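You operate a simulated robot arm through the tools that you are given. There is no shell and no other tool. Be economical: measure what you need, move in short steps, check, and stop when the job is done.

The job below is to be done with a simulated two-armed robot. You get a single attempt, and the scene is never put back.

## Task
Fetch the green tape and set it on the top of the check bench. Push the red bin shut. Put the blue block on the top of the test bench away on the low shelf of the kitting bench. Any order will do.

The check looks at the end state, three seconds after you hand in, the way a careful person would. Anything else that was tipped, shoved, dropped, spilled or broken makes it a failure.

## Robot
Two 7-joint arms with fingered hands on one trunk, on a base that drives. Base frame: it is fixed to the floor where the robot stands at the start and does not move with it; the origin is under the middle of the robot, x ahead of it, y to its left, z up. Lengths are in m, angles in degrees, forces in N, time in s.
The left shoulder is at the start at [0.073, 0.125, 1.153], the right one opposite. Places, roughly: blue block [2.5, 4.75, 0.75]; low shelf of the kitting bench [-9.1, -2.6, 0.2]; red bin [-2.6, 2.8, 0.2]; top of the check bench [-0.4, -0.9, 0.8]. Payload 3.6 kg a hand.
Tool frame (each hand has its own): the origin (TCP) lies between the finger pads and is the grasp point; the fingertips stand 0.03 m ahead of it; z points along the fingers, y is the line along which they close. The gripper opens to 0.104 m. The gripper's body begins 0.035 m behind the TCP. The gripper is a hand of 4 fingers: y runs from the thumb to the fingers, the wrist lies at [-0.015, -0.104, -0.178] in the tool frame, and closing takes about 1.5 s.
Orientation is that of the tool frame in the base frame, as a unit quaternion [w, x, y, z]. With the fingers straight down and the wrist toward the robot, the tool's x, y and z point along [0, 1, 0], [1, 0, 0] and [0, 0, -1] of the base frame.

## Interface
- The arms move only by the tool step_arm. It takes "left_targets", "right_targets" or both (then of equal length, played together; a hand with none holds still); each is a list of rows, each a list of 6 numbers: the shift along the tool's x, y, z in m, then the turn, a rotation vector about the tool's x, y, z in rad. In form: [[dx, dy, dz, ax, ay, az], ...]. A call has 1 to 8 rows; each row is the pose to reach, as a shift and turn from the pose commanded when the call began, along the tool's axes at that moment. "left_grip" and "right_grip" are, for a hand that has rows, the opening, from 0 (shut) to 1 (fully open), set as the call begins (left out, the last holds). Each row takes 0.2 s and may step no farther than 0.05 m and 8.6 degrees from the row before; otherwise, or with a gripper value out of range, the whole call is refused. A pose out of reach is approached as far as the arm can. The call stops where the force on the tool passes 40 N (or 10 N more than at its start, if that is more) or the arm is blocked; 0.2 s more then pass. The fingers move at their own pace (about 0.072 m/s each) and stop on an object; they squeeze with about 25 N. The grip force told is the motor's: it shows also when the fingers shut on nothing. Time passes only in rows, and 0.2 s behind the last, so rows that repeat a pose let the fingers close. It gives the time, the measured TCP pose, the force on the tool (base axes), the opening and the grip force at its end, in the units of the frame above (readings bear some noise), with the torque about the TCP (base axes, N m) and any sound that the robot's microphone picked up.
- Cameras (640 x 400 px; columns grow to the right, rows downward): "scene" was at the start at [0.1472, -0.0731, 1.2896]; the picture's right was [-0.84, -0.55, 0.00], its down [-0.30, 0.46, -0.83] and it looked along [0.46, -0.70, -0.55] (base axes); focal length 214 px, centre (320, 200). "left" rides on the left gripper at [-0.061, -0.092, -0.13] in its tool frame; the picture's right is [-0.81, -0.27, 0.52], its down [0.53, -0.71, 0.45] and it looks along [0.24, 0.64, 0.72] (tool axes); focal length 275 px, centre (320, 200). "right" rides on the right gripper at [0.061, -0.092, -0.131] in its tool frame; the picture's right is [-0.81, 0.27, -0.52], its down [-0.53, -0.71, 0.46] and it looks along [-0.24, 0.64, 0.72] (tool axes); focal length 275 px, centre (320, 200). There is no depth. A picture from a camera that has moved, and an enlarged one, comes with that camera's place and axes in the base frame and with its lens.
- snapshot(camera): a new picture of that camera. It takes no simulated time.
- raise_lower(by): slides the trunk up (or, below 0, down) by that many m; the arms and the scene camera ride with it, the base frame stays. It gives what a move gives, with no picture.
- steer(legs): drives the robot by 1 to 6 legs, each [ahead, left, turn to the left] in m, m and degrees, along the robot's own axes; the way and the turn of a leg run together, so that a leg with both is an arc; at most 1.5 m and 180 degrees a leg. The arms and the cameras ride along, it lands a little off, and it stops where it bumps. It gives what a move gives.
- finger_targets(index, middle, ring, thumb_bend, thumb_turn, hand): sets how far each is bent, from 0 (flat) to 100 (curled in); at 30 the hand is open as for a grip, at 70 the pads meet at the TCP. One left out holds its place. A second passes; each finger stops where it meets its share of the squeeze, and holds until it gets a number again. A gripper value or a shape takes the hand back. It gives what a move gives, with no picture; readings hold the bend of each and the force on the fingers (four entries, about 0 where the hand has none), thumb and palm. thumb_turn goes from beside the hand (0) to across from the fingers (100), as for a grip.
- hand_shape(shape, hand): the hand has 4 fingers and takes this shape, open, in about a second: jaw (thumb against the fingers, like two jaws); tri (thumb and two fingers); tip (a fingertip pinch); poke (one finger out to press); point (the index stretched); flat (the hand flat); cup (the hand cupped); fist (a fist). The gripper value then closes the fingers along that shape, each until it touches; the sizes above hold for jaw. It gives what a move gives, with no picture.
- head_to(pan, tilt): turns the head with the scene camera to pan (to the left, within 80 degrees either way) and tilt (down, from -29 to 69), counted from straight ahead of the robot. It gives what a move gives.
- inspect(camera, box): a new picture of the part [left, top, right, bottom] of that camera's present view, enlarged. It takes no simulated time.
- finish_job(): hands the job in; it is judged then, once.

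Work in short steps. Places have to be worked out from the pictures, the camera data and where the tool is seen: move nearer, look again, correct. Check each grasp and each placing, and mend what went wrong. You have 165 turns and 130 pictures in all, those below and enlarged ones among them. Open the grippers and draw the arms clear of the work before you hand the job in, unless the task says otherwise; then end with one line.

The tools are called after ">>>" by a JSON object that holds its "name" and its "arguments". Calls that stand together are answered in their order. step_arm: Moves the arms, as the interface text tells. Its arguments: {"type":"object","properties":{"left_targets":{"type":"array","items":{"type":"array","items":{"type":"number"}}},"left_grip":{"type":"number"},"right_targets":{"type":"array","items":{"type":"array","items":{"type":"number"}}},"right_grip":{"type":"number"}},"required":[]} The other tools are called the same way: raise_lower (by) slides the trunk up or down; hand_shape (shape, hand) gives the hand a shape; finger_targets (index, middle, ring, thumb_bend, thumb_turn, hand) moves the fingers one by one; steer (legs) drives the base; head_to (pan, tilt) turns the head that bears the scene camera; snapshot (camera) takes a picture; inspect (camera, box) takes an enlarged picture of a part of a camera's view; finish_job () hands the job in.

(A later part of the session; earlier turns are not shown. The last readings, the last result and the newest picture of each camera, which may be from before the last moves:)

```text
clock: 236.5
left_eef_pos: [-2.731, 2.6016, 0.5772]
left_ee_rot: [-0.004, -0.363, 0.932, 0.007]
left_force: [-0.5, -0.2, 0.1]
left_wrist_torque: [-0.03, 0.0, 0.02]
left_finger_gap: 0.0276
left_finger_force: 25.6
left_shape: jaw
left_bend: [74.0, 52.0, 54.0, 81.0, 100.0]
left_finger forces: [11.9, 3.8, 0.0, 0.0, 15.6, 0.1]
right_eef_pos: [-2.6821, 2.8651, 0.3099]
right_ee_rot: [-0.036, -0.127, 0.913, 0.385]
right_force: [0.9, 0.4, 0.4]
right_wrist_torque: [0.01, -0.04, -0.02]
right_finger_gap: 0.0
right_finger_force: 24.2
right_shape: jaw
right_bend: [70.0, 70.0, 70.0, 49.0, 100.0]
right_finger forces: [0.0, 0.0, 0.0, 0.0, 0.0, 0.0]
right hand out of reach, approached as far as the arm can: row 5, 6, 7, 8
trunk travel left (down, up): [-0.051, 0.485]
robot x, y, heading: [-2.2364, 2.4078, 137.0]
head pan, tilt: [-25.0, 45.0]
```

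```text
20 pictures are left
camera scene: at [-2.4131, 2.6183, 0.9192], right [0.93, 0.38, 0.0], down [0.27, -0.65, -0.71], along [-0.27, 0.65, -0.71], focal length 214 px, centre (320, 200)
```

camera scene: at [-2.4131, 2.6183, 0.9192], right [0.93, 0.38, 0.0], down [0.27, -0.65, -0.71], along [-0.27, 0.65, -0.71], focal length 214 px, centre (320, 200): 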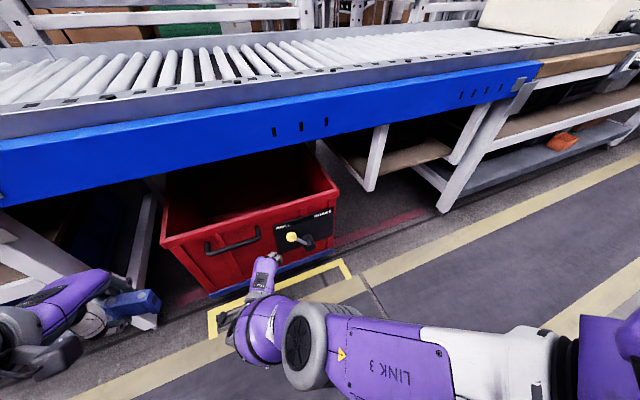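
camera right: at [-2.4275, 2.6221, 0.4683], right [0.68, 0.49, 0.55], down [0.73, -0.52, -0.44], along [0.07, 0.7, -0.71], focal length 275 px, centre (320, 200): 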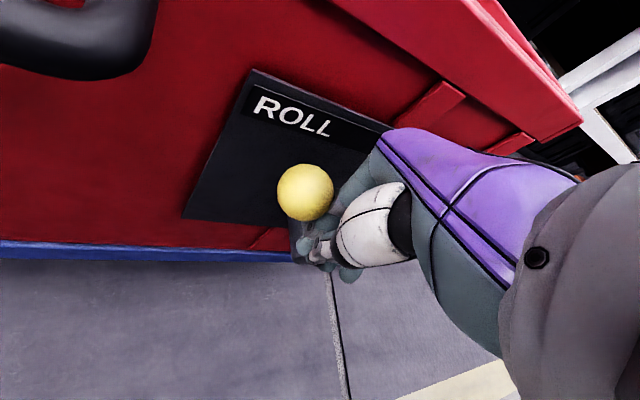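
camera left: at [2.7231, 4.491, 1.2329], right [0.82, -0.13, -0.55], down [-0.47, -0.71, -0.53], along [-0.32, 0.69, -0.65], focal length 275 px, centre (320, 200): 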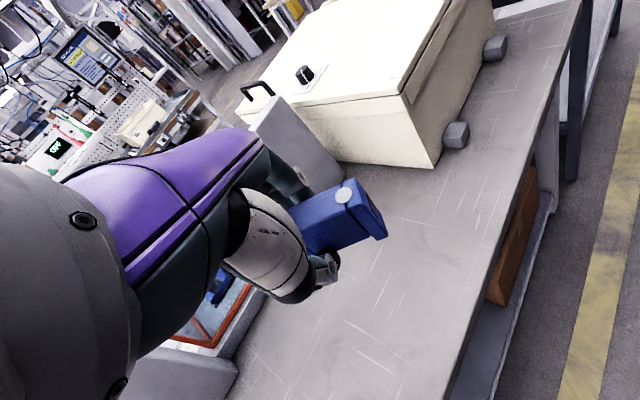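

The bin front is now ≈4 cm short of the red line. I retract the right hand, pull the left hand back 0.1, drive ahead 0.12, then push on to the stop.

>>> {"name": "step_arm", "arguments": {"right_targets": [[-0.02, -0.026, -0.026, 0, 0, 0], [-0.04, -0.052, -0.052, 0, 0, 0], [-0.06, -0.078, -0.078, 0, 0, 0], [-0.08, -0.1, -0.1, 0, 0, 0]], "left_targets": [[0, -0.025, 0, 0, 0, 0], [0, -0.05, 0, 0, 0, 0], [0, -0.075, 0, 0, 0, 0], [0, -0.1, 0, 0, 0, 0]]}}

>>> {"name": "steer", "arguments": {"legs": [[0.12, 0, 0]]}}

>>> {"name": "step_arm", "arguments": {"right_targets": [[0.018, 0.025, 0.025, 0, 0, 0], [0.036, 0.05, 0.05, 0, 0, 0], [0.05, 0.07, 0.07, 0, 0, 0], [0.064, 0.087, 0.087, 0, 0, 0], [0.078, 0.104, 0.104, 0, 0, 0], [0.092, 0.121, 0.121, 0, 0, 0], [0.106, 0.138, 0.138, 0, 0, 0], [0.12, 0.155, 0.155, 0, 0, 0]]}}

>>> {"name": "snapshot", "arguments": {"camera": "scene"}}

```text
clock: 237.5
left_eef_pos: [-2.7371, 2.5783, 0.5543]
left_ee_rot: [-0.004, -0.364, 0.931, 0.008]
left_force: [-0.4, -0.6, -0.2]
left_wrist_torque: [0.03, 0.04, 0.03]
left_finger_gap: 0.0275
left_finger_force: 25.1
left_shape: jaw
left_bend: [74.0, 52.0, 54.0, 81.0, 100.0]
left_finger forces: [11.8, 3.9, 0.0, 0.1, 15.7, 0.0]
left hand out of reach, approached as far as the arm can: row 1, 2, 3, 4
right_eef_pos: [-2.5767, 2.7479, 0.3063]
right_ee_rot: [-0.037, -0.127, 0.914, 0.384]
right_force: [0.3, 0.4, 0.2]
right_wrist_torque: [0.02, 0.01, 0.01]
right_finger_gap: 0.0
right_finger_force: 25.2
right_shape: jaw
right_bend: [70.0, 70.0, 70.0, 49.0, 100.0]
right_finger forces: [0.1, 0.0, 0.0, 0.0, 0.1, 0.0]
right hand out of reach, approached as far as the arm can: row 4
trunk travel left (down, up): [-0.051, 0.485]
robot x, y, heading: [-2.2356, 2.4073, 137.1]
head pan, tilt: [-25.0, 45.0]
```

```text
clock: 238.7
left_eef_pos: [-2.8265, 2.6594, 0.5541]
left_ee_rot: [-0.005, -0.364, 0.931, 0.008]
left_force: [-1.0, -0.5, -1.0]
left_wrist_torque: [0.02, 0.04, 0.01]
left_finger_gap: 0.0274
left_finger_force: 24.8
left_shape: jaw
left_bend: [74.0, 52.0, 54.0, 81.0, 100.0]
left_finger forces: [11.8, 3.8, 0.0, 0.1, 15.6, 0.0]
right_eef_pos: [-2.6651, 2.8287, 0.3057]
right_ee_rot: [-0.036, -0.129, 0.914, 0.383]
right_force: [0.5, -0.2, 0.5]
right_wrist_torque: [0.0, -0.01, 0.01]
right_finger_gap: 0.0
right_finger_force: 25.4
right_shape: jaw
right_bend: [70.0, 70.0, 70.0, 49.0, 100.0]
right_finger forces: [0.1, 0.0, 0.0, 0.1, 0.1, 0.0]
trunk travel left (down, up): [-0.051, 0.485]
robot x, y, heading: [-2.3209, 2.4881, 137.3]
head pan, tilt: [-25.0, 45.0]
```

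```text
clock: 239.6
left_eef_pos: [-2.8256, 2.6571, 0.5541]
left_ee_rot: [-0.004, -0.364, 0.931, 0.008]
left_force: [-0.7, 0.6, -0.9]
left_wrist_torque: [0.03, 0.03, 0.0]
left_finger_gap: 0.0275
left_finger_force: 24.5
left_shape: jaw
left_bend: [74.0, 52.0, 54.0, 81.0, 100.0]
left_finger forces: [11.9, 3.7, 0.0, 0.1, 15.7, 0.0]
right_eef_pos: [-2.7334, 2.9044, 0.2996]
right_ee_rot: [-0.029, -0.129, 0.917, 0.376]
right_force: [12.2, -12.0, 5.1]
right_wrist_torque: [-0.1, -0.1, -0.04]
right_finger_gap: 0.0
right_finger_force: 25.1
right_shape: jaw
right_bend: [70.0, 70.0, 70.0, 49.0, 100.0]
right_finger forces: [37.6, 0.3, 0.1, 0.0, 0.0, 0.0]
trunk travel left (down, up): [-0.051, 0.485]
robot x, y, heading: [-2.3263, 2.4903, 137.5]
head pan, tilt: [-25.0, 45.0]
stopped in row 4 (right hand): the force on the tool passed its limit (the readings are from after the stop); the commanded pose is now the measured one
```

```text
19 pictures are left
camera scene: at [-2.5008, 2.6983, 0.9193], right [0.92, 0.38, 0.0], down [0.27, -0.65, -0.71], along [-0.27, 0.65, -0.71], focal length 214 px, centre (320, 200)
```

scene: 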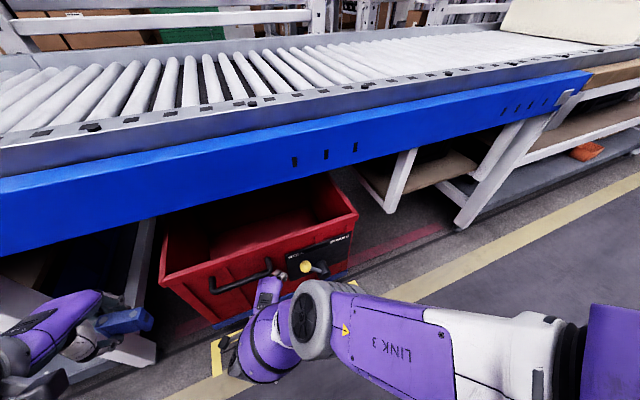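

It stopped with a strong reaction — maybe the end stop. Push gently once more to confirm.

>>> {"name": "step_arm", "arguments": {"right_targets": [[0.003, 0.004, 0.004, 0, 0, 0], [0.006, 0.008, 0.008, 0, 0, 0], [0.01, 0.013, 0.013, 0, 0, 0], [0.014, 0.018, 0.018, 0, 0, 0], [0.018, 0.024, 0.024, 0, 0, 0]]}}

>>> {"name": "inspect", "arguments": {"camera": "scene", "box": [150, 180, 470, 380]}}

```text
clock: 240.0
left_eef_pos: [-2.824, 2.6583, 0.5542]
left_ee_rot: [-0.004, -0.365, 0.931, 0.006]
left_force: [0.8, -0.6, -0.6]
left_wrist_torque: [-0.02, 0.01, 0.0]
left_finger_gap: 0.0275
left_finger_force: 25.0
left_shape: jaw
left_bend: [74.0, 52.0, 54.0, 81.0, 100.0]
left_finger forces: [11.8, 3.8, 0.0, 0.0, 15.8, 0.0]
right_eef_pos: [-2.7332, 2.9057, 0.2967]
right_ee_rot: [-0.026, -0.128, 0.919, 0.373]
right_force: [9.3, -9.3, 2.9]
right_wrist_torque: [-0.09, -0.08, 0.01]
right_finger_gap: 0.0
right_finger_force: 24.6
right_shape: jaw
right_bend: [70.0, 70.0, 70.0, 50.0, 100.0]
right_finger forces: [0.0, 0.0, 0.0, 0.1, 0.0, 0.1]
trunk travel left (down, up): [-0.051, 0.485]
robot x, y, heading: [-2.3237, 2.4885, 137.6]
head pan, tilt: [-25.0, 45.0]
stopped in row 1 (right hand): the force on the tool passed its limit (the readings are from after the stop); the commanded pose is now the measured one
```

```text
2.00 times, centred on (310, 280) of scene
camera zoom: at [-2.5006, 2.6981, 0.9192], right [0.92, 0.38, 0.0], down [0.27, -0.65, -0.71], along [-0.27, 0.65, -0.71], focal length 429 px, centre (340, 40)
```

zoom: 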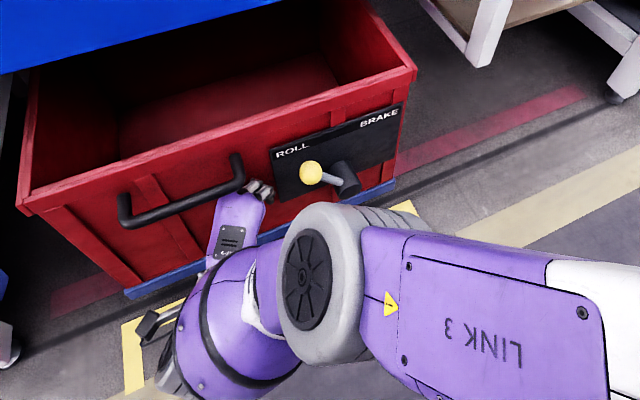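

The bin is firmly against its stop, front at the red line, straight, lever on ROLL: it's shut. Retract the right hand and back off, then raise the trunk.

>>> {"name": "step_arm", "arguments": {"right_targets": [[-0.02, -0.026, -0.026, 0, 0, 0], [-0.04, -0.052, -0.052, 0, 0, 0], [-0.06, -0.078, -0.078, 0, 0, 0]]}}

>>> {"name": "steer", "arguments": {"legs": [[-0.55, 0, 0]]}}

>>> {"name": "raise_lower", "arguments": {"by": 0.3}}

>>> {"name": "snapshot", "arguments": {"camera": "scene"}}

```text
clock: 240.8
left_eef_pos: [-2.8249, 2.6582, 0.5536]
left_ee_rot: [-0.005, -0.365, 0.931, 0.007]
left_force: [0.6, 0.3, 0.0]
left_wrist_torque: [-0.02, -0.04, 0.0]
left_finger_gap: 0.0275
left_finger_force: 25.0
left_shape: jaw
left_bend: [74.0, 52.0, 54.0, 81.0, 100.0]
left_finger forces: [11.9, 3.8, 0.0, 0.1, 15.7, 0.0]
right_eef_pos: [-2.6576, 2.8219, 0.3014]
right_ee_rot: [-0.027, -0.128, 0.918, 0.375]
right_force: [1.1, 0.4, -0.1]
right_wrist_torque: [-0.02, 0.01, -0.05]
right_finger_gap: 0.0
right_finger_force: 24.6
right_shape: jaw
right_bend: [70.0, 70.0, 70.0, 50.0, 100.0]
right_finger forces: [0.1, 0.0, 0.0, 0.1, 0.0, 0.0]
right hand out of reach, approached as far as the arm can: row 3
trunk travel left (down, up): [-0.051, 0.485]
robot x, y, heading: [-2.326, 2.4875, 137.6]
head pan, tilt: [-25.0, 45.0]
```

```text
clock: 243.3
left_eef_pos: [-2.5773, 2.4315, 0.5521]
left_ee_rot: [-0.002, -0.366, 0.931, 0.006]
left_force: [0.6, 0.3, -0.2]
left_wrist_torque: [-0.01, 0.0, 0.02]
left_finger_gap: 0.0271
left_finger_force: 25.2
left_shape: jaw
left_bend: [74.0, 52.0, 55.0, 81.0, 100.0]
left_finger forces: [12.1, 4.0, 0.0, 0.0, 16.1, 0.0]
right_eef_pos: [-2.4085, 2.5972, 0.2981]
right_ee_rot: [-0.027, -0.131, 0.919, 0.372]
right_force: [0.7, 0.1, 0.3]
right_wrist_torque: [0.0, -0.02, 0.0]
right_finger_gap: 0.0002
right_finger_force: 24.8
right_shape: jaw
right_bend: [70.0, 70.0, 70.0, 50.0, 100.0]
right_finger forces: [0.0, 0.0, 0.1, 0.0, 0.0, 0.0]
trunk travel left (down, up): [-0.051, 0.485]
robot x, y, heading: [-2.0714, 2.2622, 137.6]
head pan, tilt: [-25.0, 45.0]
stopped in leg 1: the robot was blocked; the commanded pose is now the measured one
```

```text
clock: 246.3
left_eef_pos: [-2.5752, 2.4296, 0.8533]
left_ee_rot: [-0.004, -0.366, 0.931, 0.007]
left_force: [0.3, 0.1, -0.3]
left_wrist_torque: [-0.03, 0.02, 0.0]
left_finger_gap: 0.0276
left_finger_force: 25.2
left_shape: jaw
left_bend: [74.0, 52.0, 55.0, 81.0, 100.0]
left_finger forces: [12.2, 3.8, 0.1, 0.1, 15.9, 0.0]
right_eef_pos: [-2.409, 2.5945, 0.601]
right_ee_rot: [-0.028, -0.13, 0.918, 0.374]
right_force: [0.3, 0.4, -0.2]
right_wrist_torque: [0.02, 0.0, 0.01]
right_finger_gap: 0.0001
right_finger_force: 24.4
right_shape: jaw
right_bend: [70.0, 70.0, 70.0, 50.0, 100.0]
right_finger forces: [0.1, 0.1, 0.0, 0.0, 0.0, 0.0]
trunk travel left (down, up): [-0.351, 0.185]
robot x, y, heading: [-2.0723, 2.2597, 137.7]
head pan, tilt: [-25.0, 45.0]
```

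```text
17 pictures are left
camera scene: at [-2.1833, 2.409, 1.237], right [0.92, 0.38, 0.0], down [0.27, -0.65, -0.71], along [-0.27, 0.65, -0.71], focal length 214 px, centre (320, 200)
```

scene: 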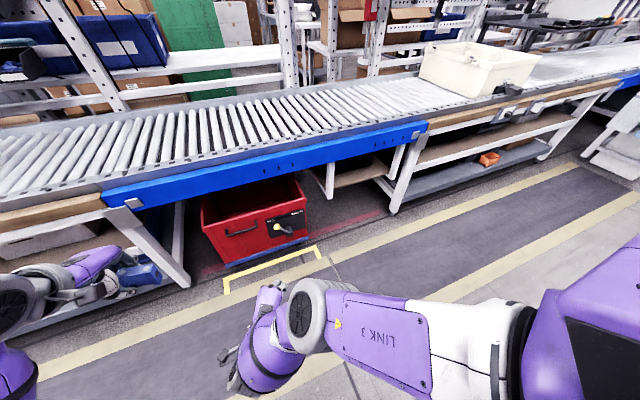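

The bin is in under the conveyor. My rear touches the crate stack, so I move ahead 0.17 and strafe left along the aisle (≈along decreasing), trunk raised.

>>> {"name": "raise_lower", "arguments": {"by": 0.15}}

>>> {"name": "steer", "arguments": {"legs": [[0.17, -0.03, 0], [0, 1.3, 0]]}}

>>> {"name": "head_to", "arguments": {"pan": 80, "tilt": 22}}

>>> {"name": "snapshot", "arguments": {"camera": "scene"}}

```text
clock: 248.0
left_eef_pos: [-2.575, 2.4302, 1.0034]
left_ee_rot: [-0.004, -0.365, 0.931, 0.007]
left_force: [0.1, 0.7, -0.4]
left_wrist_torque: [0.03, -0.01, -0.01]
left_finger_gap: 0.0271
left_finger_force: 25.1
left_shape: jaw
left_bend: [74.0, 52.0, 55.0, 81.0, 100.0]
left_finger forces: [12.1, 3.8, 0.0, 0.1, 16.0, 0.0]
right_eef_pos: [-2.405, 2.5948, 0.7512]
right_ee_rot: [-0.027, -0.131, 0.918, 0.373]
right_force: [-0.1, -0.4, -0.6]
right_wrist_torque: [0.03, 0.0, 0.0]
right_finger_gap: 0.0
right_finger_force: 25.1
right_shape: jaw
right_bend: [70.0, 70.0, 70.0, 50.0, 100.0]
right_finger forces: [0.0, 0.0, 0.1, 0.0, 0.1, 0.1]
trunk travel left (down, up): [-0.501, 0.035]
robot x, y, heading: [-2.0713, 2.2607, 137.5]
head pan, tilt: [-25.0, 45.0]
```

```text
clock: 255.6
left_eef_pos: [-3.5553, 1.6143, 1.0053]
left_ee_rot: [-0.004, -0.365, 0.931, 0.008]
left_force: [0.2, -0.4, -0.7]
left_wrist_torque: [0.03, -0.02, -0.04]
left_finger_gap: 0.0273
left_finger_force: 25.3
left_shape: jaw
left_bend: [74.0, 52.0, 55.0, 81.0, 100.0]
left_finger forces: [12.2, 3.7, 0.0, 0.0, 16.0, 0.0]
right_eef_pos: [-3.3877, 1.7787, 0.7522]
right_ee_rot: [-0.028, -0.13, 0.918, 0.373]
right_force: [-0.6, 0.8, -0.5]
right_wrist_torque: [-0.04, 0.0, 0.02]
right_finger_gap: 0.0001
right_finger_force: 24.9
right_shape: jaw
right_bend: [70.0, 70.0, 70.0, 50.0, 100.0]
right_finger forces: [0.1, 0.0, 0.0, 0.0, 0.1, 0.0]
trunk travel left (down, up): [-0.501, 0.035]
robot x, y, heading: [-3.0569, 1.4433, 137.5]
head pan, tilt: [-25.0, 45.0]
```

```text
clock: 257.4
left_eef_pos: [-3.5561, 1.6126, 1.0045]
left_ee_rot: [-0.004, -0.366, 0.931, 0.008]
left_force: [-0.7, -0.4, -0.7]
left_wrist_torque: [0.02, 0.0, 0.01]
left_finger_gap: 0.0273
left_finger_force: 25.0
left_shape: jaw
left_bend: [74.0, 52.0, 55.0, 81.0, 100.0]
left_finger forces: [12.1, 3.7, 0.1, 0.1, 16.0, 0.1]
right_eef_pos: [-3.3885, 1.7792, 0.7517]
right_ee_rot: [-0.028, -0.129, 0.918, 0.374]
right_force: [0.5, 0.2, 0.1]
right_wrist_torque: [0.01, 0.01, 0.04]
right_finger_gap: 0.0001
right_finger_force: 25.0
right_shape: jaw
right_bend: [70.0, 70.0, 70.0, 50.0, 100.0]
right_finger forces: [0.0, 0.1, 0.1, 0.1, 0.0, 0.0]
trunk travel left (down, up): [-0.501, 0.035]
robot x, y, heading: [-3.0564, 1.4432, 137.8]
head pan, tilt: [80.0, 22.0]
```

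```text
16 pictures are left
camera scene: at [-3.1582, 1.4158, 1.438], right [-0.61, 0.79, 0.0], down [0.3, 0.23, -0.93], along [-0.74, -0.56, -0.37], focal length 214 px, centre (320, 200)
```

scene: 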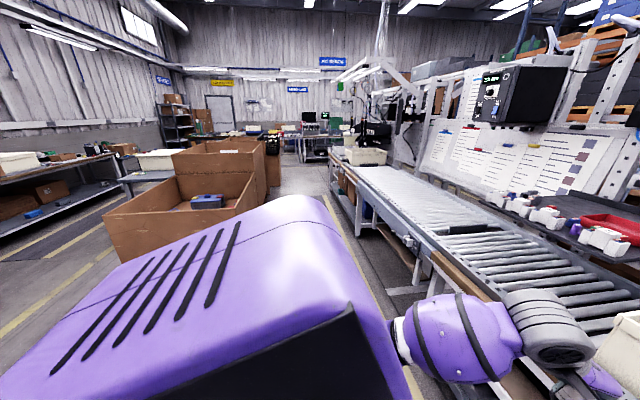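

The aisle continues to the benches at the far end, where the kitting bench should be. Turn left to face down the aisle and drive.

>>> {"name": "steer", "arguments": {"legs": [[0, 0, 88], [1.4, -0.12, 0], [1.2, -0.12, 0]]}}

>>> {"name": "head_to", "arguments": {"pan": 0, "tilt": 22}}

>>> {"name": "snapshot", "arguments": {"camera": "scene"}}

```text
clock: 273.8
left_eef_pos: [-5.2679, -0.674, 1.0033]
left_ee_rot: [0.008, 0.903, -0.429, -0.002]
left_force: [0.5, 0.2, -0.6]
left_wrist_torque: [0.01, 0.01, 0.03]
left_finger_gap: 0.0274
left_finger_force: 24.5
left_shape: jaw
left_bend: [74.0, 52.0, 55.0, 81.0, 100.0]
left_finger forces: [11.7, 3.7, 0.1, 0.1, 15.5, 0.0]
right_eef_pos: [-5.4217, -0.496, 0.7504]
right_ee_rot: [0.278, 0.723, -0.579, -0.253]
right_force: [-0.3, 0.3, 0.7]
right_wrist_torque: [0.02, 0.0, -0.03]
right_finger_gap: 0.0
right_finger_force: 25.1
right_shape: jaw
right_bend: [70.0, 70.0, 70.0, 50.0, 100.0]
right_finger forces: [0.1, 0.1, 0.0, 0.0, 0.0, 0.0]
trunk travel left (down, up): [-0.501, 0.035]
robot x, y, heading: [-5.0688, -0.1815, -136.3]
head pan, tilt: [80.0, 22.0]
```

```text
clock: 275.3
left_eef_pos: [-5.2675, -0.6749, 1.0038]
left_ee_rot: [0.009, 0.904, -0.428, -0.002]
left_force: [-0.7, 0.2, -1.1]
left_wrist_torque: [-0.01, -0.01, 0.03]
left_finger_gap: 0.0274
left_finger_force: 25.2
left_shape: jaw
left_bend: [74.0, 52.0, 55.0, 81.0, 100.0]
left_finger forces: [11.7, 3.7, 0.0, 0.0, 15.5, 0.0]
right_eef_pos: [-5.4205, -0.4952, 0.7522]
right_ee_rot: [0.276, 0.723, -0.58, -0.254]
right_force: [-0.6, -0.9, -0.2]
right_wrist_torque: [0.02, 0.02, 0.01]
right_finger_gap: 0.0
right_finger_force: 25.0
right_shape: jaw
right_bend: [70.0, 70.0, 70.0, 50.0, 100.0]
right_finger forces: [0.1, 0.2, 0.0, 0.1, 0.0, 0.1]
trunk travel left (down, up): [-0.501, 0.035]
robot x, y, heading: [-5.0658, -0.1846, -136.1]
head pan, tilt: [0.0, 22.0]
```

```text
15 pictures are left
camera scene: at [-5.1621, -0.2751, 1.4381], right [-0.69, 0.72, 0.0], down [0.27, 0.26, -0.93], along [-0.67, -0.64, -0.37], focal length 214 px, centre (320, 200)
```

scene: 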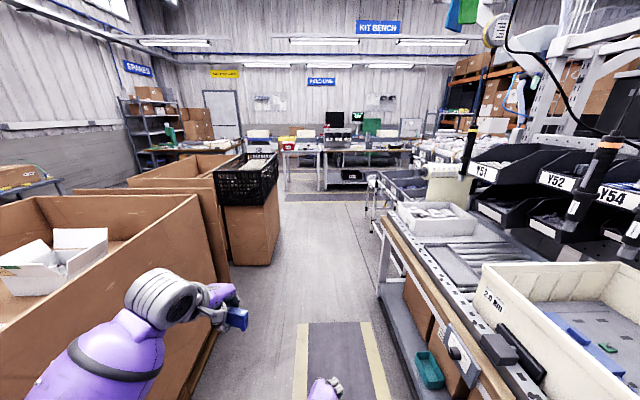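

The KIT BENCH is straight ahead. Shift right a little to stay in the middle of the gap and drive on 2.6 m.

>>> {"name": "steer", "arguments": {"legs": [[0.5, -0.14, 0], [1.1, 0, 0], [1.1, 0, 0]]}}

>>> {"name": "head_to", "arguments": {"pan": -20, "tilt": 30}}

>>> {"name": "snapshot", "arguments": {"camera": "scene"}}

```text
clock: 288.9
left_eef_pos: [-7.3358, -2.4387, 1.0037]
left_ee_rot: [0.007, 0.902, -0.431, -0.003]
left_force: [0.3, -0.3, -0.6]
left_wrist_torque: [-0.01, -0.03, 0.01]
left_finger_gap: 0.0273
left_finger_force: 25.4
left_shape: jaw
left_bend: [74.0, 52.0, 55.0, 81.0, 100.0]
left_finger forces: [11.7, 3.6, 0.0, 0.0, 15.4, 0.0]
right_eef_pos: [-7.4882, -2.2577, 0.7524]
right_ee_rot: [0.276, 0.721, -0.583, -0.254]
right_force: [0.3, 0.1, 0.1]
right_wrist_torque: [0.0, -0.04, 0.02]
right_finger_gap: 0.0
right_finger_force: 25.1
right_shape: jaw
right_bend: [70.0, 70.0, 70.0, 50.0, 100.0]
right_finger forces: [0.0, 0.0, 0.0, 0.0, 0.0, 0.0]
trunk travel left (down, up): [-0.501, 0.035]
robot x, y, heading: [-7.1289, -1.9472, -136.8]
head pan, tilt: [0.0, 22.0]
```

```text
clock: 289.7
left_eef_pos: [-7.3356, -2.4388, 1.0047]
left_ee_rot: [0.008, 0.902, -0.432, -0.002]
left_force: [0.7, 0.8, -0.9]
left_wrist_torque: [0.0, 0.02, -0.01]
left_finger_gap: 0.0273
left_finger_force: 24.9
left_shape: jaw
left_bend: [74.0, 52.0, 55.0, 81.0, 100.0]
left_finger forces: [11.6, 3.7, 0.0, 0.0, 15.4, 0.0]
right_eef_pos: [-7.488, -2.2591, 0.7518]
right_ee_rot: [0.276, 0.721, -0.583, -0.254]
right_force: [0.5, 0.0, -0.1]
right_wrist_torque: [0.02, 0.04, -0.01]
right_finger_gap: 0.0
right_finger_force: 25.1
right_shape: jaw
right_bend: [70.0, 70.0, 70.0, 50.0, 100.0]
right_finger forces: [0.0, 0.1, 0.0, 0.2, 0.0, 0.0]
trunk travel left (down, up): [-0.501, 0.035]
robot x, y, heading: [-7.1323, -1.9494, -136.4]
head pan, tilt: [-20.0, 30.0]
```

```text
14 pictures are left
camera scene: at [-7.2439, -2.0121, 1.4253], right [-0.4, 0.92, 0.0], down [0.46, 0.2, -0.87], along [-0.79, -0.35, -0.5], focal length 214 px, centre (320, 200)
```

scene: 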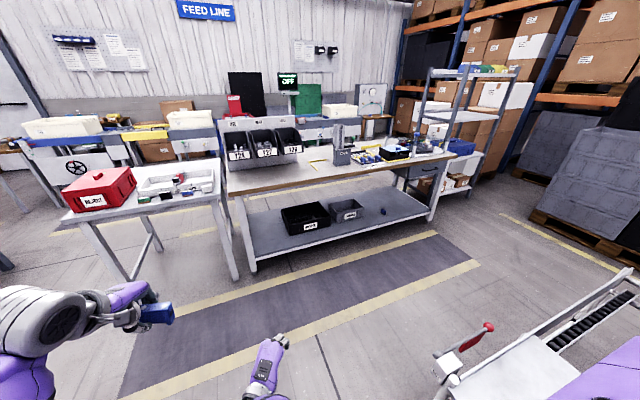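

The kit bench's low shelf is visible; it has free room at its right part (target ≈(−9.35,−1.98)). I drive: turn +5°, ahead 0.4, diagonal, then strafe right along the bench front.

>>> {"name": "steer", "arguments": {"legs": [[0, 0, 5], [0.4, 0, 0], [0.37, -0.5, 0], [0, -1.3, 0]]}}

>>> {"name": "head_to", "arguments": {"pan": 10, "tilt": 45}}

>>> {"name": "snapshot", "arguments": {"camera": "scene"}}

```text
clock: 302.0
left_eef_pos: [-9.1608, -1.8368, 1.0047]
left_ee_rot: [0.007, 0.923, -0.384, -0.003]
left_force: [-0.9, 0.0, 0.3]
left_wrist_torque: [0.01, 0.01, 0.01]
left_finger_gap: 0.0274
left_finger_force: 24.9
left_shape: jaw
left_bend: [74.0, 52.0, 55.0, 81.0, 100.0]
left_finger forces: [11.7, 3.8, 0.1, 0.0, 15.4, 0.0]
right_eef_pos: [-9.3323, -1.6734, 0.7523]
right_ee_rot: [0.288, 0.75, -0.544, -0.24]
right_force: [0.8, 0.2, -0.7]
right_wrist_torque: [-0.02, 0.02, 0.0]
right_finger_gap: 0.0
right_finger_force: 24.6
right_shape: jaw
right_bend: [70.0, 70.0, 70.0, 50.0, 100.0]
right_finger forces: [0.0, 0.1, 0.0, 0.0, 0.0, 0.1]
trunk travel left (down, up): [-0.501, 0.035]
robot x, y, heading: [-9.0075, -1.332, -130.6]
head pan, tilt: [-20.0, 30.0]
```

```text
clock: 302.9
left_eef_pos: [-9.1602, -1.8372, 1.0043]
left_ee_rot: [0.007, 0.924, -0.383, -0.002]
left_force: [-0.3, 0.5, -0.4]
left_wrist_torque: [0.0, 0.02, -0.02]
left_finger_gap: 0.0272
left_finger_force: 25.0
left_shape: jaw
left_bend: [74.0, 52.0, 55.0, 81.0, 100.0]
left_finger forces: [11.8, 3.7, 0.0, 0.0, 15.4, 0.0]
right_eef_pos: [-9.3313, -1.6743, 0.7524]
right_ee_rot: [0.289, 0.751, -0.544, -0.239]
right_force: [0.1, 0.5, -1.1]
right_wrist_torque: [-0.01, -0.01, 0.0]
right_finger_gap: 0.0
right_finger_force: 25.4
right_shape: jaw
right_bend: [70.0, 70.0, 70.0, 50.0, 100.0]
right_finger forces: [0.0, 0.1, 0.0, 0.0, 0.0, 0.0]
trunk travel left (down, up): [-0.501, 0.035]
robot x, y, heading: [-9.0129, -1.3307, -130.7]
head pan, tilt: [10.0, 45.0]
```

```text
13 pictures are left
camera scene: at [-9.0768, -1.4286, 1.4027], right [-0.86, 0.51, 0.0], down [0.36, 0.61, -0.71], along [-0.36, -0.61, -0.71], focal length 214 px, centre (320, 200)
```

scene: 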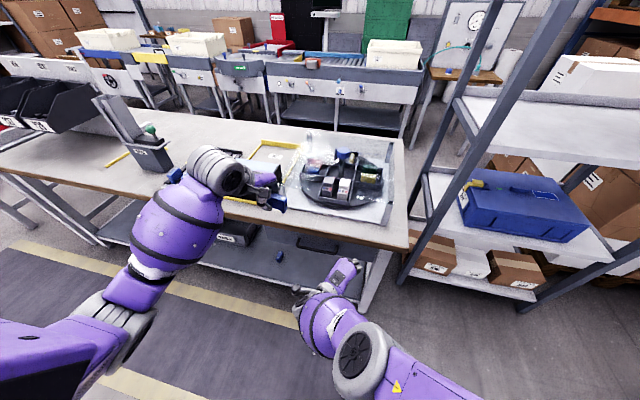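

Free spot at ≈(−9.34,−1.99) on the shelf. Back 0.1 to clear the table edge, lower the trunk.

>>> {"name": "steer", "arguments": {"legs": [[-0.12, 0, 0]]}}

>>> {"name": "raise_lower", "arguments": {"by": -0.46}}

>>> {"name": "head_to", "arguments": {"pan": 15, "tilt": 30}}

>>> {"name": "snapshot", "arguments": {"camera": "scene"}}

```text
clock: 304.2
left_eef_pos: [-9.0828, -1.7445, 1.0042]
left_ee_rot: [0.009, 0.924, -0.383, -0.003]
left_force: [0.1, -0.7, -0.4]
left_wrist_torque: [0.03, 0.0, 0.0]
left_finger_gap: 0.0275
left_finger_force: 25.0
left_shape: jaw
left_bend: [74.0, 52.0, 55.0, 81.0, 100.0]
left_finger forces: [11.7, 3.7, 0.0, 0.1, 15.4, 0.1]
right_eef_pos: [-9.2549, -1.5828, 0.7519]
right_ee_rot: [0.288, 0.75, -0.545, -0.239]
right_force: [0.3, 0.1, 0.2]
right_wrist_torque: [0.0, 0.0, 0.03]
right_finger_gap: 0.0
right_finger_force: 25.0
right_shape: jaw
right_bend: [70.0, 70.0, 70.0, 50.0, 100.0]
right_finger forces: [0.0, 0.0, 0.1, 0.0, 0.1, 0.0]
trunk travel left (down, up): [-0.501, 0.035]
robot x, y, heading: [-8.9336, -1.2383, -130.5]
head pan, tilt: [10.0, 45.0]
```

```text
refused: -0.46 is not a number from -0.4 to 0.4
```

```text
clock: 304.9
left_eef_pos: [-9.0839, -1.7479, 1.0043]
left_ee_rot: [0.009, 0.923, -0.384, -0.002]
left_force: [-0.3, 0.4, 0.4]
left_wrist_torque: [-0.01, 0.0, 0.0]
left_finger_gap: 0.0274
left_finger_force: 25.0
left_shape: jaw
left_bend: [74.0, 52.0, 55.0, 81.0, 100.0]
left_finger forces: [11.7, 3.7, 0.0, 0.0, 15.3, 0.0]
right_eef_pos: [-9.2552, -1.5833, 0.752]
right_ee_rot: [0.288, 0.75, -0.545, -0.24]
right_force: [-0.3, -0.1, 0.1]
right_wrist_torque: [-0.04, 0.02, -0.04]
right_finger_gap: 0.0
right_finger_force: 25.1
right_shape: jaw
right_bend: [70.0, 70.0, 70.0, 50.0, 100.0]
right_finger forces: [0.0, 0.1, 0.1, 0.0, 0.1, 0.0]
trunk travel left (down, up): [-0.501, 0.035]
robot x, y, heading: [-8.933, -1.2368, -130.4]
head pan, tilt: [15.0, 30.0]
```

```text
12 pictures are left
camera scene: at [-8.997, -1.3496, 1.4252], right [-0.9, 0.43, 0.0], down [0.22, 0.45, -0.87], along [-0.37, -0.78, -0.5], focal length 214 px, centre (320, 200)
```

scene: 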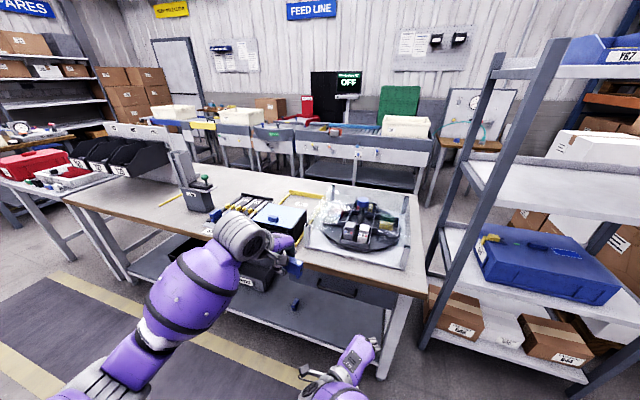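

Lower in two parts (limit 0.4).

>>> {"name": "raise_lower", "arguments": {"by": -0.3}}

>>> {"name": "raise_lower", "arguments": {"by": -0.19}}

>>> {"name": "head_to", "arguments": {"pan": 10, "tilt": 35}}

>>> {"name": "snapshot", "arguments": {"camera": "scene"}}

```text
clock: 307.9
left_eef_pos: [-9.0837, -1.7455, 0.7042]
left_ee_rot: [0.009, 0.924, -0.383, -0.004]
left_force: [0.9, 0.0, -0.2]
left_wrist_torque: [0.01, 0.02, 0.02]
left_finger_gap: 0.0272
left_finger_force: 24.9
left_shape: jaw
left_bend: [74.0, 52.0, 55.0, 81.0, 100.0]
left_finger forces: [11.7, 3.7, 0.0, 0.1, 15.5, 0.0]
right_eef_pos: [-9.2545, -1.5827, 0.453]
right_ee_rot: [0.288, 0.751, -0.545, -0.239]
right_force: [-0.5, 0.6, -0.5]
right_wrist_torque: [-0.04, -0.01, 0.01]
right_finger_gap: 0.0
right_finger_force: 24.9
right_shape: jaw
right_bend: [70.0, 70.0, 70.0, 50.0, 100.0]
right_finger forces: [0.0, 0.1, 0.1, 0.0, 0.1, 0.0]
trunk travel left (down, up): [-0.201, 0.335]
robot x, y, heading: [-8.9313, -1.238, -130.4]
head pan, tilt: [15.0, 30.0]
```

```text
clock: 310.0
left_eef_pos: [-9.0868, -1.7488, 0.521]
left_ee_rot: [0.003, 0.923, -0.384, 0.0]
left_force: [-0.5, 0.0, 0.8]
left_wrist_torque: [0.01, 0.0, 0.0]
left_finger_gap: 0.0272
left_finger_force: 25.0
left_shape: jaw
left_bend: [74.0, 52.0, 55.0, 81.0, 100.0]
left_finger forces: [11.7, 3.7, 0.0, 0.1, 15.4, 0.1]
right_eef_pos: [-9.2547, -1.5824, 0.262]
right_ee_rot: [0.288, 0.751, -0.544, -0.239]
right_force: [0.3, 0.0, 0.9]
right_wrist_torque: [0.0, 0.01, -0.02]
right_finger_gap: 0.0
right_finger_force: 25.6
right_shape: jaw
right_bend: [70.0, 70.0, 70.0, 50.0, 100.0]
right_finger forces: [0.1, 0.0, 0.0, 0.0, 0.0, 0.0]
trunk travel left (down, up): [-0.011, 0.525]
robot x, y, heading: [-8.9286, -1.2384, -130.8]
head pan, tilt: [15.0, 30.0]
```

```text
clock: 310.7
left_eef_pos: [-9.0866, -1.7489, 0.5209]
left_ee_rot: [0.003, 0.923, -0.385, -0.001]
left_force: [-0.4, -0.2, -0.3]
left_wrist_torque: [-0.01, 0.0, 0.05]
left_finger_gap: 0.027
left_finger_force: 25.1
left_shape: jaw
left_bend: [74.0, 52.0, 55.0, 81.0, 100.0]
left_finger forces: [11.7, 3.7, 0.0, 0.0, 15.4, 0.0]
right_eef_pos: [-9.2546, -1.5843, 0.2628]
right_ee_rot: [0.288, 0.751, -0.544, -0.239]
right_force: [-0.7, -0.9, 0.9]
right_wrist_torque: [-0.02, -0.06, 0.01]
right_finger_gap: 0.0
right_finger_force: 24.5
right_shape: jaw
right_bend: [70.0, 70.0, 70.0, 50.0, 100.0]
right_finger forces: [0.0, 0.1, 0.0, 0.0, 0.1, 0.1]
trunk travel left (down, up): [-0.011, 0.525]
robot x, y, heading: [-8.934, -1.2356, -130.5]
head pan, tilt: [10.0, 35.0]
```

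```text
11 pictures are left
camera scene: at [-9.1108, -1.4701, 0.9028], right [-0.86, 0.51, 0.0], down [0.29, 0.49, -0.82], along [-0.42, -0.71, -0.57], focal length 214 px, centre (320, 200)
```

scene: 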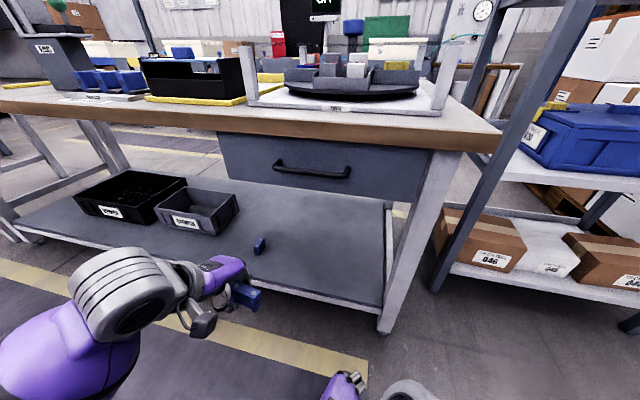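

The shelf (z≈0.2) and a drawer above it (bottom ≈0.65) are clear. Descend in front of the shelf to z≈0.28 first.

>>> {"name": "step_arm", "arguments": {"left_targets": [[-0.005, 0.01, 0.04, 0, 0, 0], [-0.01, 0.02, 0.08, 0, 0, 0], [-0.015, 0.035, 0.12, 0, 0, 0], [-0.02, 0.05, 0.16, 0, 0, 0], [-0.025, 0.065, 0.2, 0, 0, 0], [-0.03, 0.08, 0.24, 0, 0, 0]]}}

>>> {"name": "snapshot", "arguments": {"camera": "scene"}}

```text
clock: 312.1
left_eef_pos: [-9.1678, -1.7865, 0.2792]
left_ee_rot: [0.005, 0.923, -0.384, -0.001]
left_force: [-0.5, -0.5, -0.6]
left_wrist_torque: [0.01, 0.02, -0.03]
left_finger_gap: 0.0273
left_finger_force: 24.3
left_shape: jaw
left_bend: [74.0, 52.0, 55.0, 81.0, 100.0]
left_finger forces: [11.5, 3.7, 0.0, 0.0, 15.4, 0.0]
right_eef_pos: [-9.2546, -1.583, 0.2611]
right_ee_rot: [0.289, 0.75, -0.545, -0.239]
right_force: [-0.5, -0.1, -0.3]
right_wrist_torque: [0.01, 0.03, 0.01]
right_finger_gap: 0.0
right_finger_force: 25.0
right_shape: jaw
right_bend: [70.0, 70.0, 70.0, 50.0, 100.0]
right_finger forces: [0.1, 0.0, 0.1, 0.0, 0.0, 0.1]
trunk travel left (down, up): [-0.011, 0.525]
robot x, y, heading: [-8.9318, -1.2376, -130.8]
head pan, tilt: [10.0, 35.0]
```

```text
10 pictures are left
camera scene: at [-9.1108, -1.47, 0.9027], right [-0.86, 0.51, 0.0], down [0.29, 0.49, -0.82], along [-0.42, -0.71, -0.57], focal length 214 px, centre (320, 200)
```

scene: 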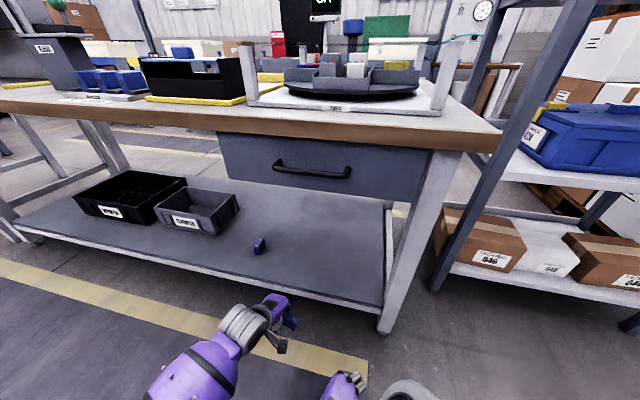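

Now go straight in 0.27 m at z≈0.29.

>>> {"name": "step_arm", "arguments": {"left_targets": [[0.003, 0.04, -0.015, 0, 0, 0], [0.006, 0.08, -0.015, 0, 0, 0], [0.009, 0.12, -0.015, 0, 0, 0], [0.012, 0.16, -0.015, 0, 0, 0], [0.014, 0.2, -0.015, 0, 0, 0], [0.017, 0.235, -0.015, 0, 0, 0], [0.019, 0.27, -0.015, 0, 0, 0]]}}

>>> {"name": "snapshot", "arguments": {"camera": "scene"}}

```text
clock: 313.7
left_eef_pos: [-9.3099, -1.9511, 0.3034]
left_ee_rot: [0.004, 0.923, -0.384, -0.002]
left_force: [-0.1, 0.6, -0.1]
left_wrist_torque: [0.03, 0.02, 0.01]
left_finger_gap: 0.0267
left_finger_force: 25.3
left_shape: jaw
left_bend: [74.0, 52.0, 54.0, 81.0, 100.0]
left_finger forces: [11.5, 3.7, 0.0, 0.1, 15.2, 0.0]
left hand out of reach, approached as far as the arm can: row 6, 7
right_eef_pos: [-9.2552, -1.5834, 0.2619]
right_ee_rot: [0.288, 0.75, -0.545, -0.24]
right_force: [-0.1, 0.4, 0.3]
right_wrist_torque: [0.01, -0.02, -0.02]
right_finger_gap: 0.0002
right_finger_force: 25.4
right_shape: jaw
right_bend: [70.0, 70.0, 70.0, 50.0, 100.0]
right_finger forces: [0.0, 0.1, 0.0, 0.1, 0.0, 0.0]
trunk travel left (down, up): [-0.011, 0.525]
robot x, y, heading: [-8.9332, -1.2391, -130.5]
head pan, tilt: [10.0, 35.0]
```

```text
9 pictures are left
camera scene: at [-9.1108, -1.47, 0.9027], right [-0.86, 0.51, 0.0], down [0.29, 0.49, -0.82], along [-0.42, -0.71, -0.57], focal length 214 px, centre (320, 200)
```

scene: 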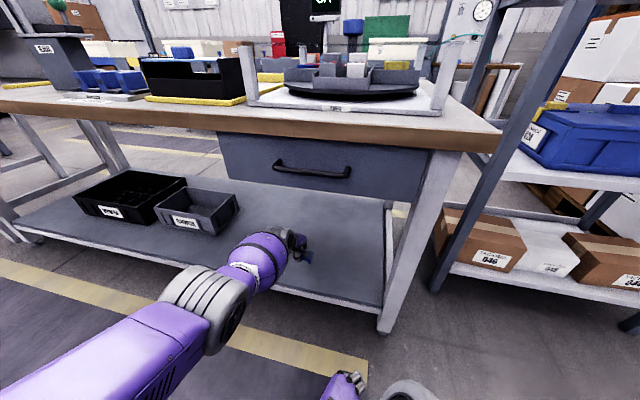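

Inward 0.09 now, at the arm's limit; drive ahead 0.07 to bring the block well onto the shelf.

>>> {"name": "steer", "arguments": {"legs": [[0.07, 0, 0]]}}

>>> {"name": "snapshot", "arguments": {"camera": "left"}}

```text
clock: 314.7
left_eef_pos: [-9.3551, -2.0021, 0.3027]
left_ee_rot: [0.003, 0.923, -0.384, 0.0]
left_force: [0.2, -0.2, -0.5]
left_wrist_torque: [0.01, 0.01, -0.01]
left_finger_gap: 0.027
left_finger_force: 25.0
left_shape: jaw
left_bend: [74.0, 52.0, 54.0, 81.0, 100.0]
left_finger forces: [11.6, 3.6, 0.1, 0.0, 15.2, 0.1]
right_eef_pos: [-9.3005, -1.6343, 0.2622]
right_ee_rot: [0.289, 0.75, -0.545, -0.24]
right_force: [-0.1, 0.2, -0.1]
right_wrist_torque: [0.01, 0.03, -0.01]
right_finger_gap: 0.0
right_finger_force: 24.9
right_shape: jaw
right_bend: [70.0, 70.0, 70.0, 50.0, 100.0]
right_finger forces: [0.0, 0.1, 0.1, 0.1, 0.1, 0.0]
trunk travel left (down, up): [-0.011, 0.525]
robot x, y, heading: [-8.9756, -1.2943, -130.7]
head pan, tilt: [10.0, 35.0]
```

```text
8 pictures are left
camera left: at [-9.3318, -1.8941, 0.4323], right [-0.38, 0.77, -0.52], down [0.88, 0.12, -0.46], along [-0.29, -0.63, -0.72], focal length 275 px, centre (320, 200)
```

left: 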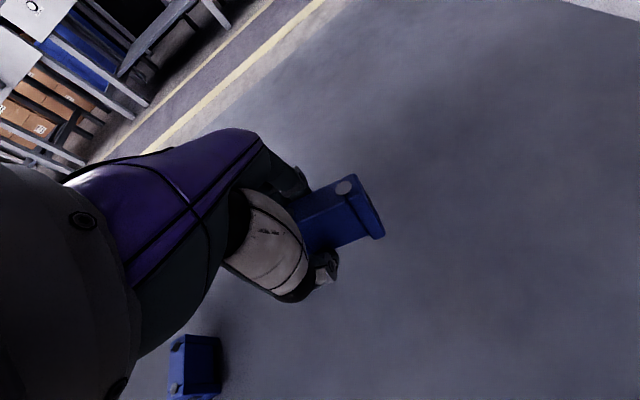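

Held block is over the clear shelf; a similar blue block lies 0.2 m away, out of the way. Lower gently.

>>> {"name": "step_arm", "arguments": {"left_targets": [[0, 0, 0.02, 0, 0, 0], [0, 0, 0.04, 0, 0, 0], [0, 0, 0.05, 0, 0, 0], [0, 0, 0.058, 0, 0, 0], [0, 0, 0.064, 0, 0, 0], [0, 0, 0.07, 0, 0, 0], [0, 0, 0.076, 0, 0, 0], [0, 0, 0.082, 0, 0, 0]]}}

>>> {"name": "snapshot", "arguments": {"camera": "left"}}

```text
clock: 316.5
left_eef_pos: [-9.3338, -1.986, 0.2575]
left_ee_rot: [0.003, 0.923, -0.384, 0.0]
left_force: [-0.5, 0.2, -0.3]
left_wrist_torque: [-0.03, 0.0, 0.01]
left_finger_gap: 0.027
left_finger_force: 25.0
left_shape: jaw
left_bend: [74.0, 52.0, 54.0, 81.0, 100.0]
left_finger forces: [11.6, 3.7, 0.1, 0.1, 15.3, 0.0]
left hand out of reach, approached as far as the arm can: row 1, 2, 3, 4, 5, 6, 7, 8
right_eef_pos: [-9.3003, -1.635, 0.2625]
right_ee_rot: [0.288, 0.75, -0.545, -0.239]
right_force: [-0.2, 0.3, -0.2]
right_wrist_torque: [0.05, 0.01, 0.0]
right_finger_gap: 0.0001
right_finger_force: 25.2
right_shape: jaw
right_bend: [70.0, 70.0, 70.0, 50.0, 100.0]
right_finger forces: [0.0, 0.0, 0.1, 0.0, 0.0, 0.0]
trunk travel left (down, up): [-0.011, 0.525]
robot x, y, heading: [-8.9738, -1.2892, -130.9]
head pan, tilt: [10.0, 35.0]
```

```text
7 pictures are left
camera left: at [-9.3116, -1.8756, 0.3876], right [-0.38, 0.77, -0.52], down [0.88, 0.12, -0.46], along [-0.29, -0.63, -0.72], focal length 275 px, centre (320, 200)
```

left: 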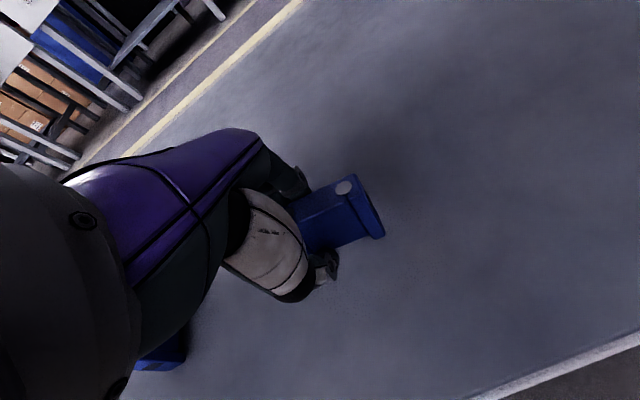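

Still ≈2.5 cm above the shelf. Move the base ahead 0.05, then continue lowering.

>>> {"name": "steer", "arguments": {"legs": [[0.05, 0, 0]]}}

>>> {"name": "step_arm", "arguments": {"left_targets": [[0, -0.01, 0.008, 0, 0, 0], [0, -0.02, 0.014, 0, 0, 0], [0, -0.025, 0.02, 0, 0, 0], [0, -0.03, 0.025, 0, 0, 0], [0, -0.03, 0.03, 0, 0, 0], [0, -0.03, 0.035, 0, 0, 0], [0, -0.03, 0.04, 0, 0, 0]]}}

```text
clock: 317.4
left_eef_pos: [-9.3661, -2.0222, 0.2576]
left_ee_rot: [0.003, 0.923, -0.384, -0.001]
left_force: [0.5, 0.2, 0.0]
left_wrist_torque: [0.02, -0.02, 0.0]
left_finger_gap: 0.0269
left_finger_force: 25.0
left_shape: jaw
left_bend: [74.0, 52.0, 54.0, 81.0, 100.0]
left_finger forces: [11.6, 3.7, 0.0, 0.0, 15.3, 0.0]
right_eef_pos: [-9.3319, -1.6722, 0.2615]
right_ee_rot: [0.288, 0.75, -0.545, -0.239]
right_force: [0.4, -0.6, -0.5]
right_wrist_torque: [-0.01, 0.0, 0.01]
right_finger_gap: 0.0
right_finger_force: 25.5
right_shape: jaw
right_bend: [70.0, 70.0, 70.0, 50.0, 100.0]
right_finger forces: [0.0, 0.0, 0.0, 0.0, 0.1, 0.0]
trunk travel left (down, up): [-0.011, 0.525]
robot x, y, heading: [-9.0073, -1.3273, -130.5]
head pan, tilt: [10.0, 35.0]
```

```text
clock: 319.0
left_eef_pos: [-9.3458, -2.002, 0.22]
left_ee_rot: [0.006, 0.923, -0.384, -0.002]
left_force: [-0.7, 0.6, 9.2]
left_wrist_torque: [-0.02, 0.24, -0.01]
left_finger_gap: 0.0273
left_finger_force: 25.4
left_shape: jaw
left_bend: [74.0, 52.0, 54.0, 81.0, 100.0]
left_finger forces: [20.8, 3.7, 0.1, 0.0, 16.6, 0.0]
right_eef_pos: [-9.3318, -1.6721, 0.2623]
right_ee_rot: [0.289, 0.75, -0.545, -0.24]
right_force: [-0.3, 0.1, -0.2]
right_wrist_torque: [0.01, 0.01, -0.01]
right_finger_gap: 0.0
right_finger_force: 25.4
right_shape: jaw
right_bend: [70.0, 70.0, 70.0, 50.0, 100.0]
right_finger forces: [0.0, 0.1, 0.1, 0.0, 0.0, 0.0]
trunk travel left (down, up): [-0.011, 0.525]
robot x, y, heading: [-9.009, -1.329, -130.7]
head pan, tilt: [10.0, 35.0]
```

Contact with the shelf (9 N). Open the fingers.

>>> {"name": "finger_targets", "arguments": {"hand": "left", "index": 45, "middle": 45, "ring": 45, "thumb_bend": 50}}

>>> {"name": "finger_targets", "arguments": {"hand": "left", "index": 30, "middle": 30, "ring": 30, "thumb_bend": 30}}

>>> {"name": "snapshot", "arguments": {"camera": "left"}}

```text
clock: 320.0
left_eef_pos: [-9.347, -2.0029, 0.224]
left_ee_rot: [0.009, 0.923, -0.384, -0.001]
left_force: [-4.4, -2.5, 28.5]
left_wrist_torque: [-0.03, -0.06, 0.08]
left_finger_gap: 0.0461
left_finger_force: 14.0
left_shape: fingers
left_bend: [45.0, 46.0, 45.0, 58.0, 100.0]
left_finger forces: [0.0, 9.3, 0.0, 0.0, 19.3, 0.0]
right_eef_pos: [-9.3309, -1.6729, 0.264]
right_ee_rot: [0.289, 0.75, -0.545, -0.239]
right_force: [-0.2, 0.4, 0.9]
right_wrist_torque: [-0.03, 0.02, -0.01]
right_finger_gap: 0.0
right_finger_force: 25.6
right_shape: jaw
right_bend: [70.0, 70.0, 70.0, 50.0, 100.0]
right_finger forces: [0.1, 0.1, 0.1, 0.0, 0.0, 0.1]
trunk travel left (down, up): [-0.011, 0.525]
robot x, y, heading: [-9.0056, -1.326, -130.6]
head pan, tilt: [10.0, 35.0]
```

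```text
clock: 321.0
left_eef_pos: [-9.3446, -2.0002, 0.2181]
left_ee_rot: [0.003, 0.924, -0.383, -0.001]
left_force: [-0.2, 1.2, 8.7]
left_wrist_torque: [-0.45, 0.37, -0.02]
left_finger_gap: 0.1023
left_finger_force: 4.7
left_shape: fingers
left_bend: [30.0, 30.0, 30.0, 30.0, 100.0]
left_finger forces: [0.3, 9.0, 0.0, 0.0, 0.0, 0.1]
right_eef_pos: [-9.332, -1.6726, 0.262]
right_ee_rot: [0.288, 0.75, -0.545, -0.24]
right_force: [-0.2, -0.1, -0.6]
right_wrist_torque: [0.02, 0.02, -0.01]
right_finger_gap: 0.0002
right_finger_force: 24.7
right_shape: jaw
right_bend: [70.0, 70.0, 70.0, 50.0, 100.0]
right_finger forces: [0.0, 0.1, 0.0, 0.0, 0.0, 0.0]
trunk travel left (down, up): [-0.011, 0.525]
robot x, y, heading: [-9.007, -1.325, -130.6]
head pan, tilt: [10.0, 35.0]
```

```text
6 pictures are left
camera left: at [-9.3206, -1.8911, 0.3476], right [-0.38, 0.77, -0.52], down [0.88, 0.12, -0.46], along [-0.29, -0.63, -0.72], focal length 275 px, centre (320, 200)
```

left: 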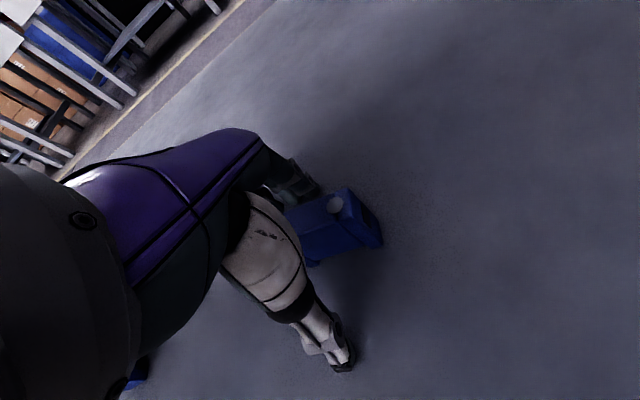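

The block stands free on the shelf. Lift the hand straight up 8 cm.

>>> {"name": "step_arm", "arguments": {"left_targets": [[0, 0, -0.02, 0, 0, 0], [0, 0, -0.045, 0, 0, 0], [0, 0, -0.07, 0, 0, 0], [0, 0, -0.095, 0, 0, 0]]}}

>>> {"name": "snapshot", "arguments": {"camera": "left"}}

```text
clock: 322.0
left_eef_pos: [-9.3752, -2.0355, 0.2838]
left_ee_rot: [0.003, 0.923, -0.384, -0.001]
left_force: [0.7, -0.3, -0.5]
left_wrist_torque: [0.0, -0.01, -0.01]
left_finger_gap: 0.1024
left_finger_force: 0.1
left_shape: fingers
left_bend: [30.0, 30.0, 30.0, 30.0, 100.0]
left_finger forces: [0.0, 0.0, 0.1, 0.1, 0.0, 0.0]
left hand out of reach, approached as far as the arm can: row 1, 2, 3, 4
right_eef_pos: [-9.3313, -1.6728, 0.2614]
right_ee_rot: [0.288, 0.751, -0.544, -0.239]
right_force: [-0.8, 0.3, -0.9]
right_wrist_torque: [-0.04, 0.01, -0.01]
right_finger_gap: 0.0001
right_finger_force: 25.3
right_shape: jaw
right_bend: [70.0, 70.0, 70.0, 50.0, 100.0]
right_finger forces: [0.0, 0.0, 0.1, 0.0, 0.1, 0.1]
trunk travel left (down, up): [-0.011, 0.525]
robot x, y, heading: [-9.0122, -1.3294, -130.8]
head pan, tilt: [10.0, 35.0]
```

```text
5 pictures are left
camera left: at [-9.3517, -1.9259, 0.4145], right [-0.38, 0.77, -0.52], down [0.88, 0.12, -0.46], along [-0.29, -0.63, -0.72], focal length 275 px, centre (320, 200)
```

left: 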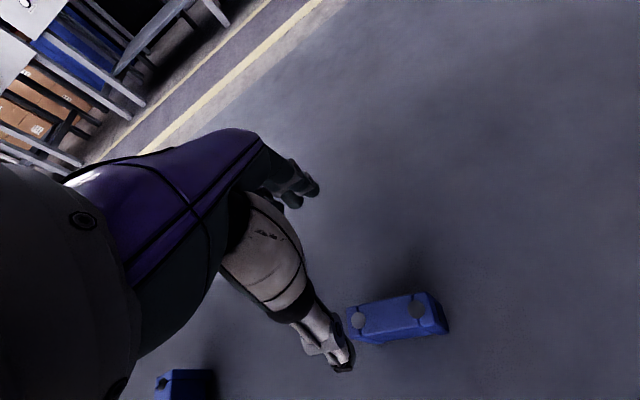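

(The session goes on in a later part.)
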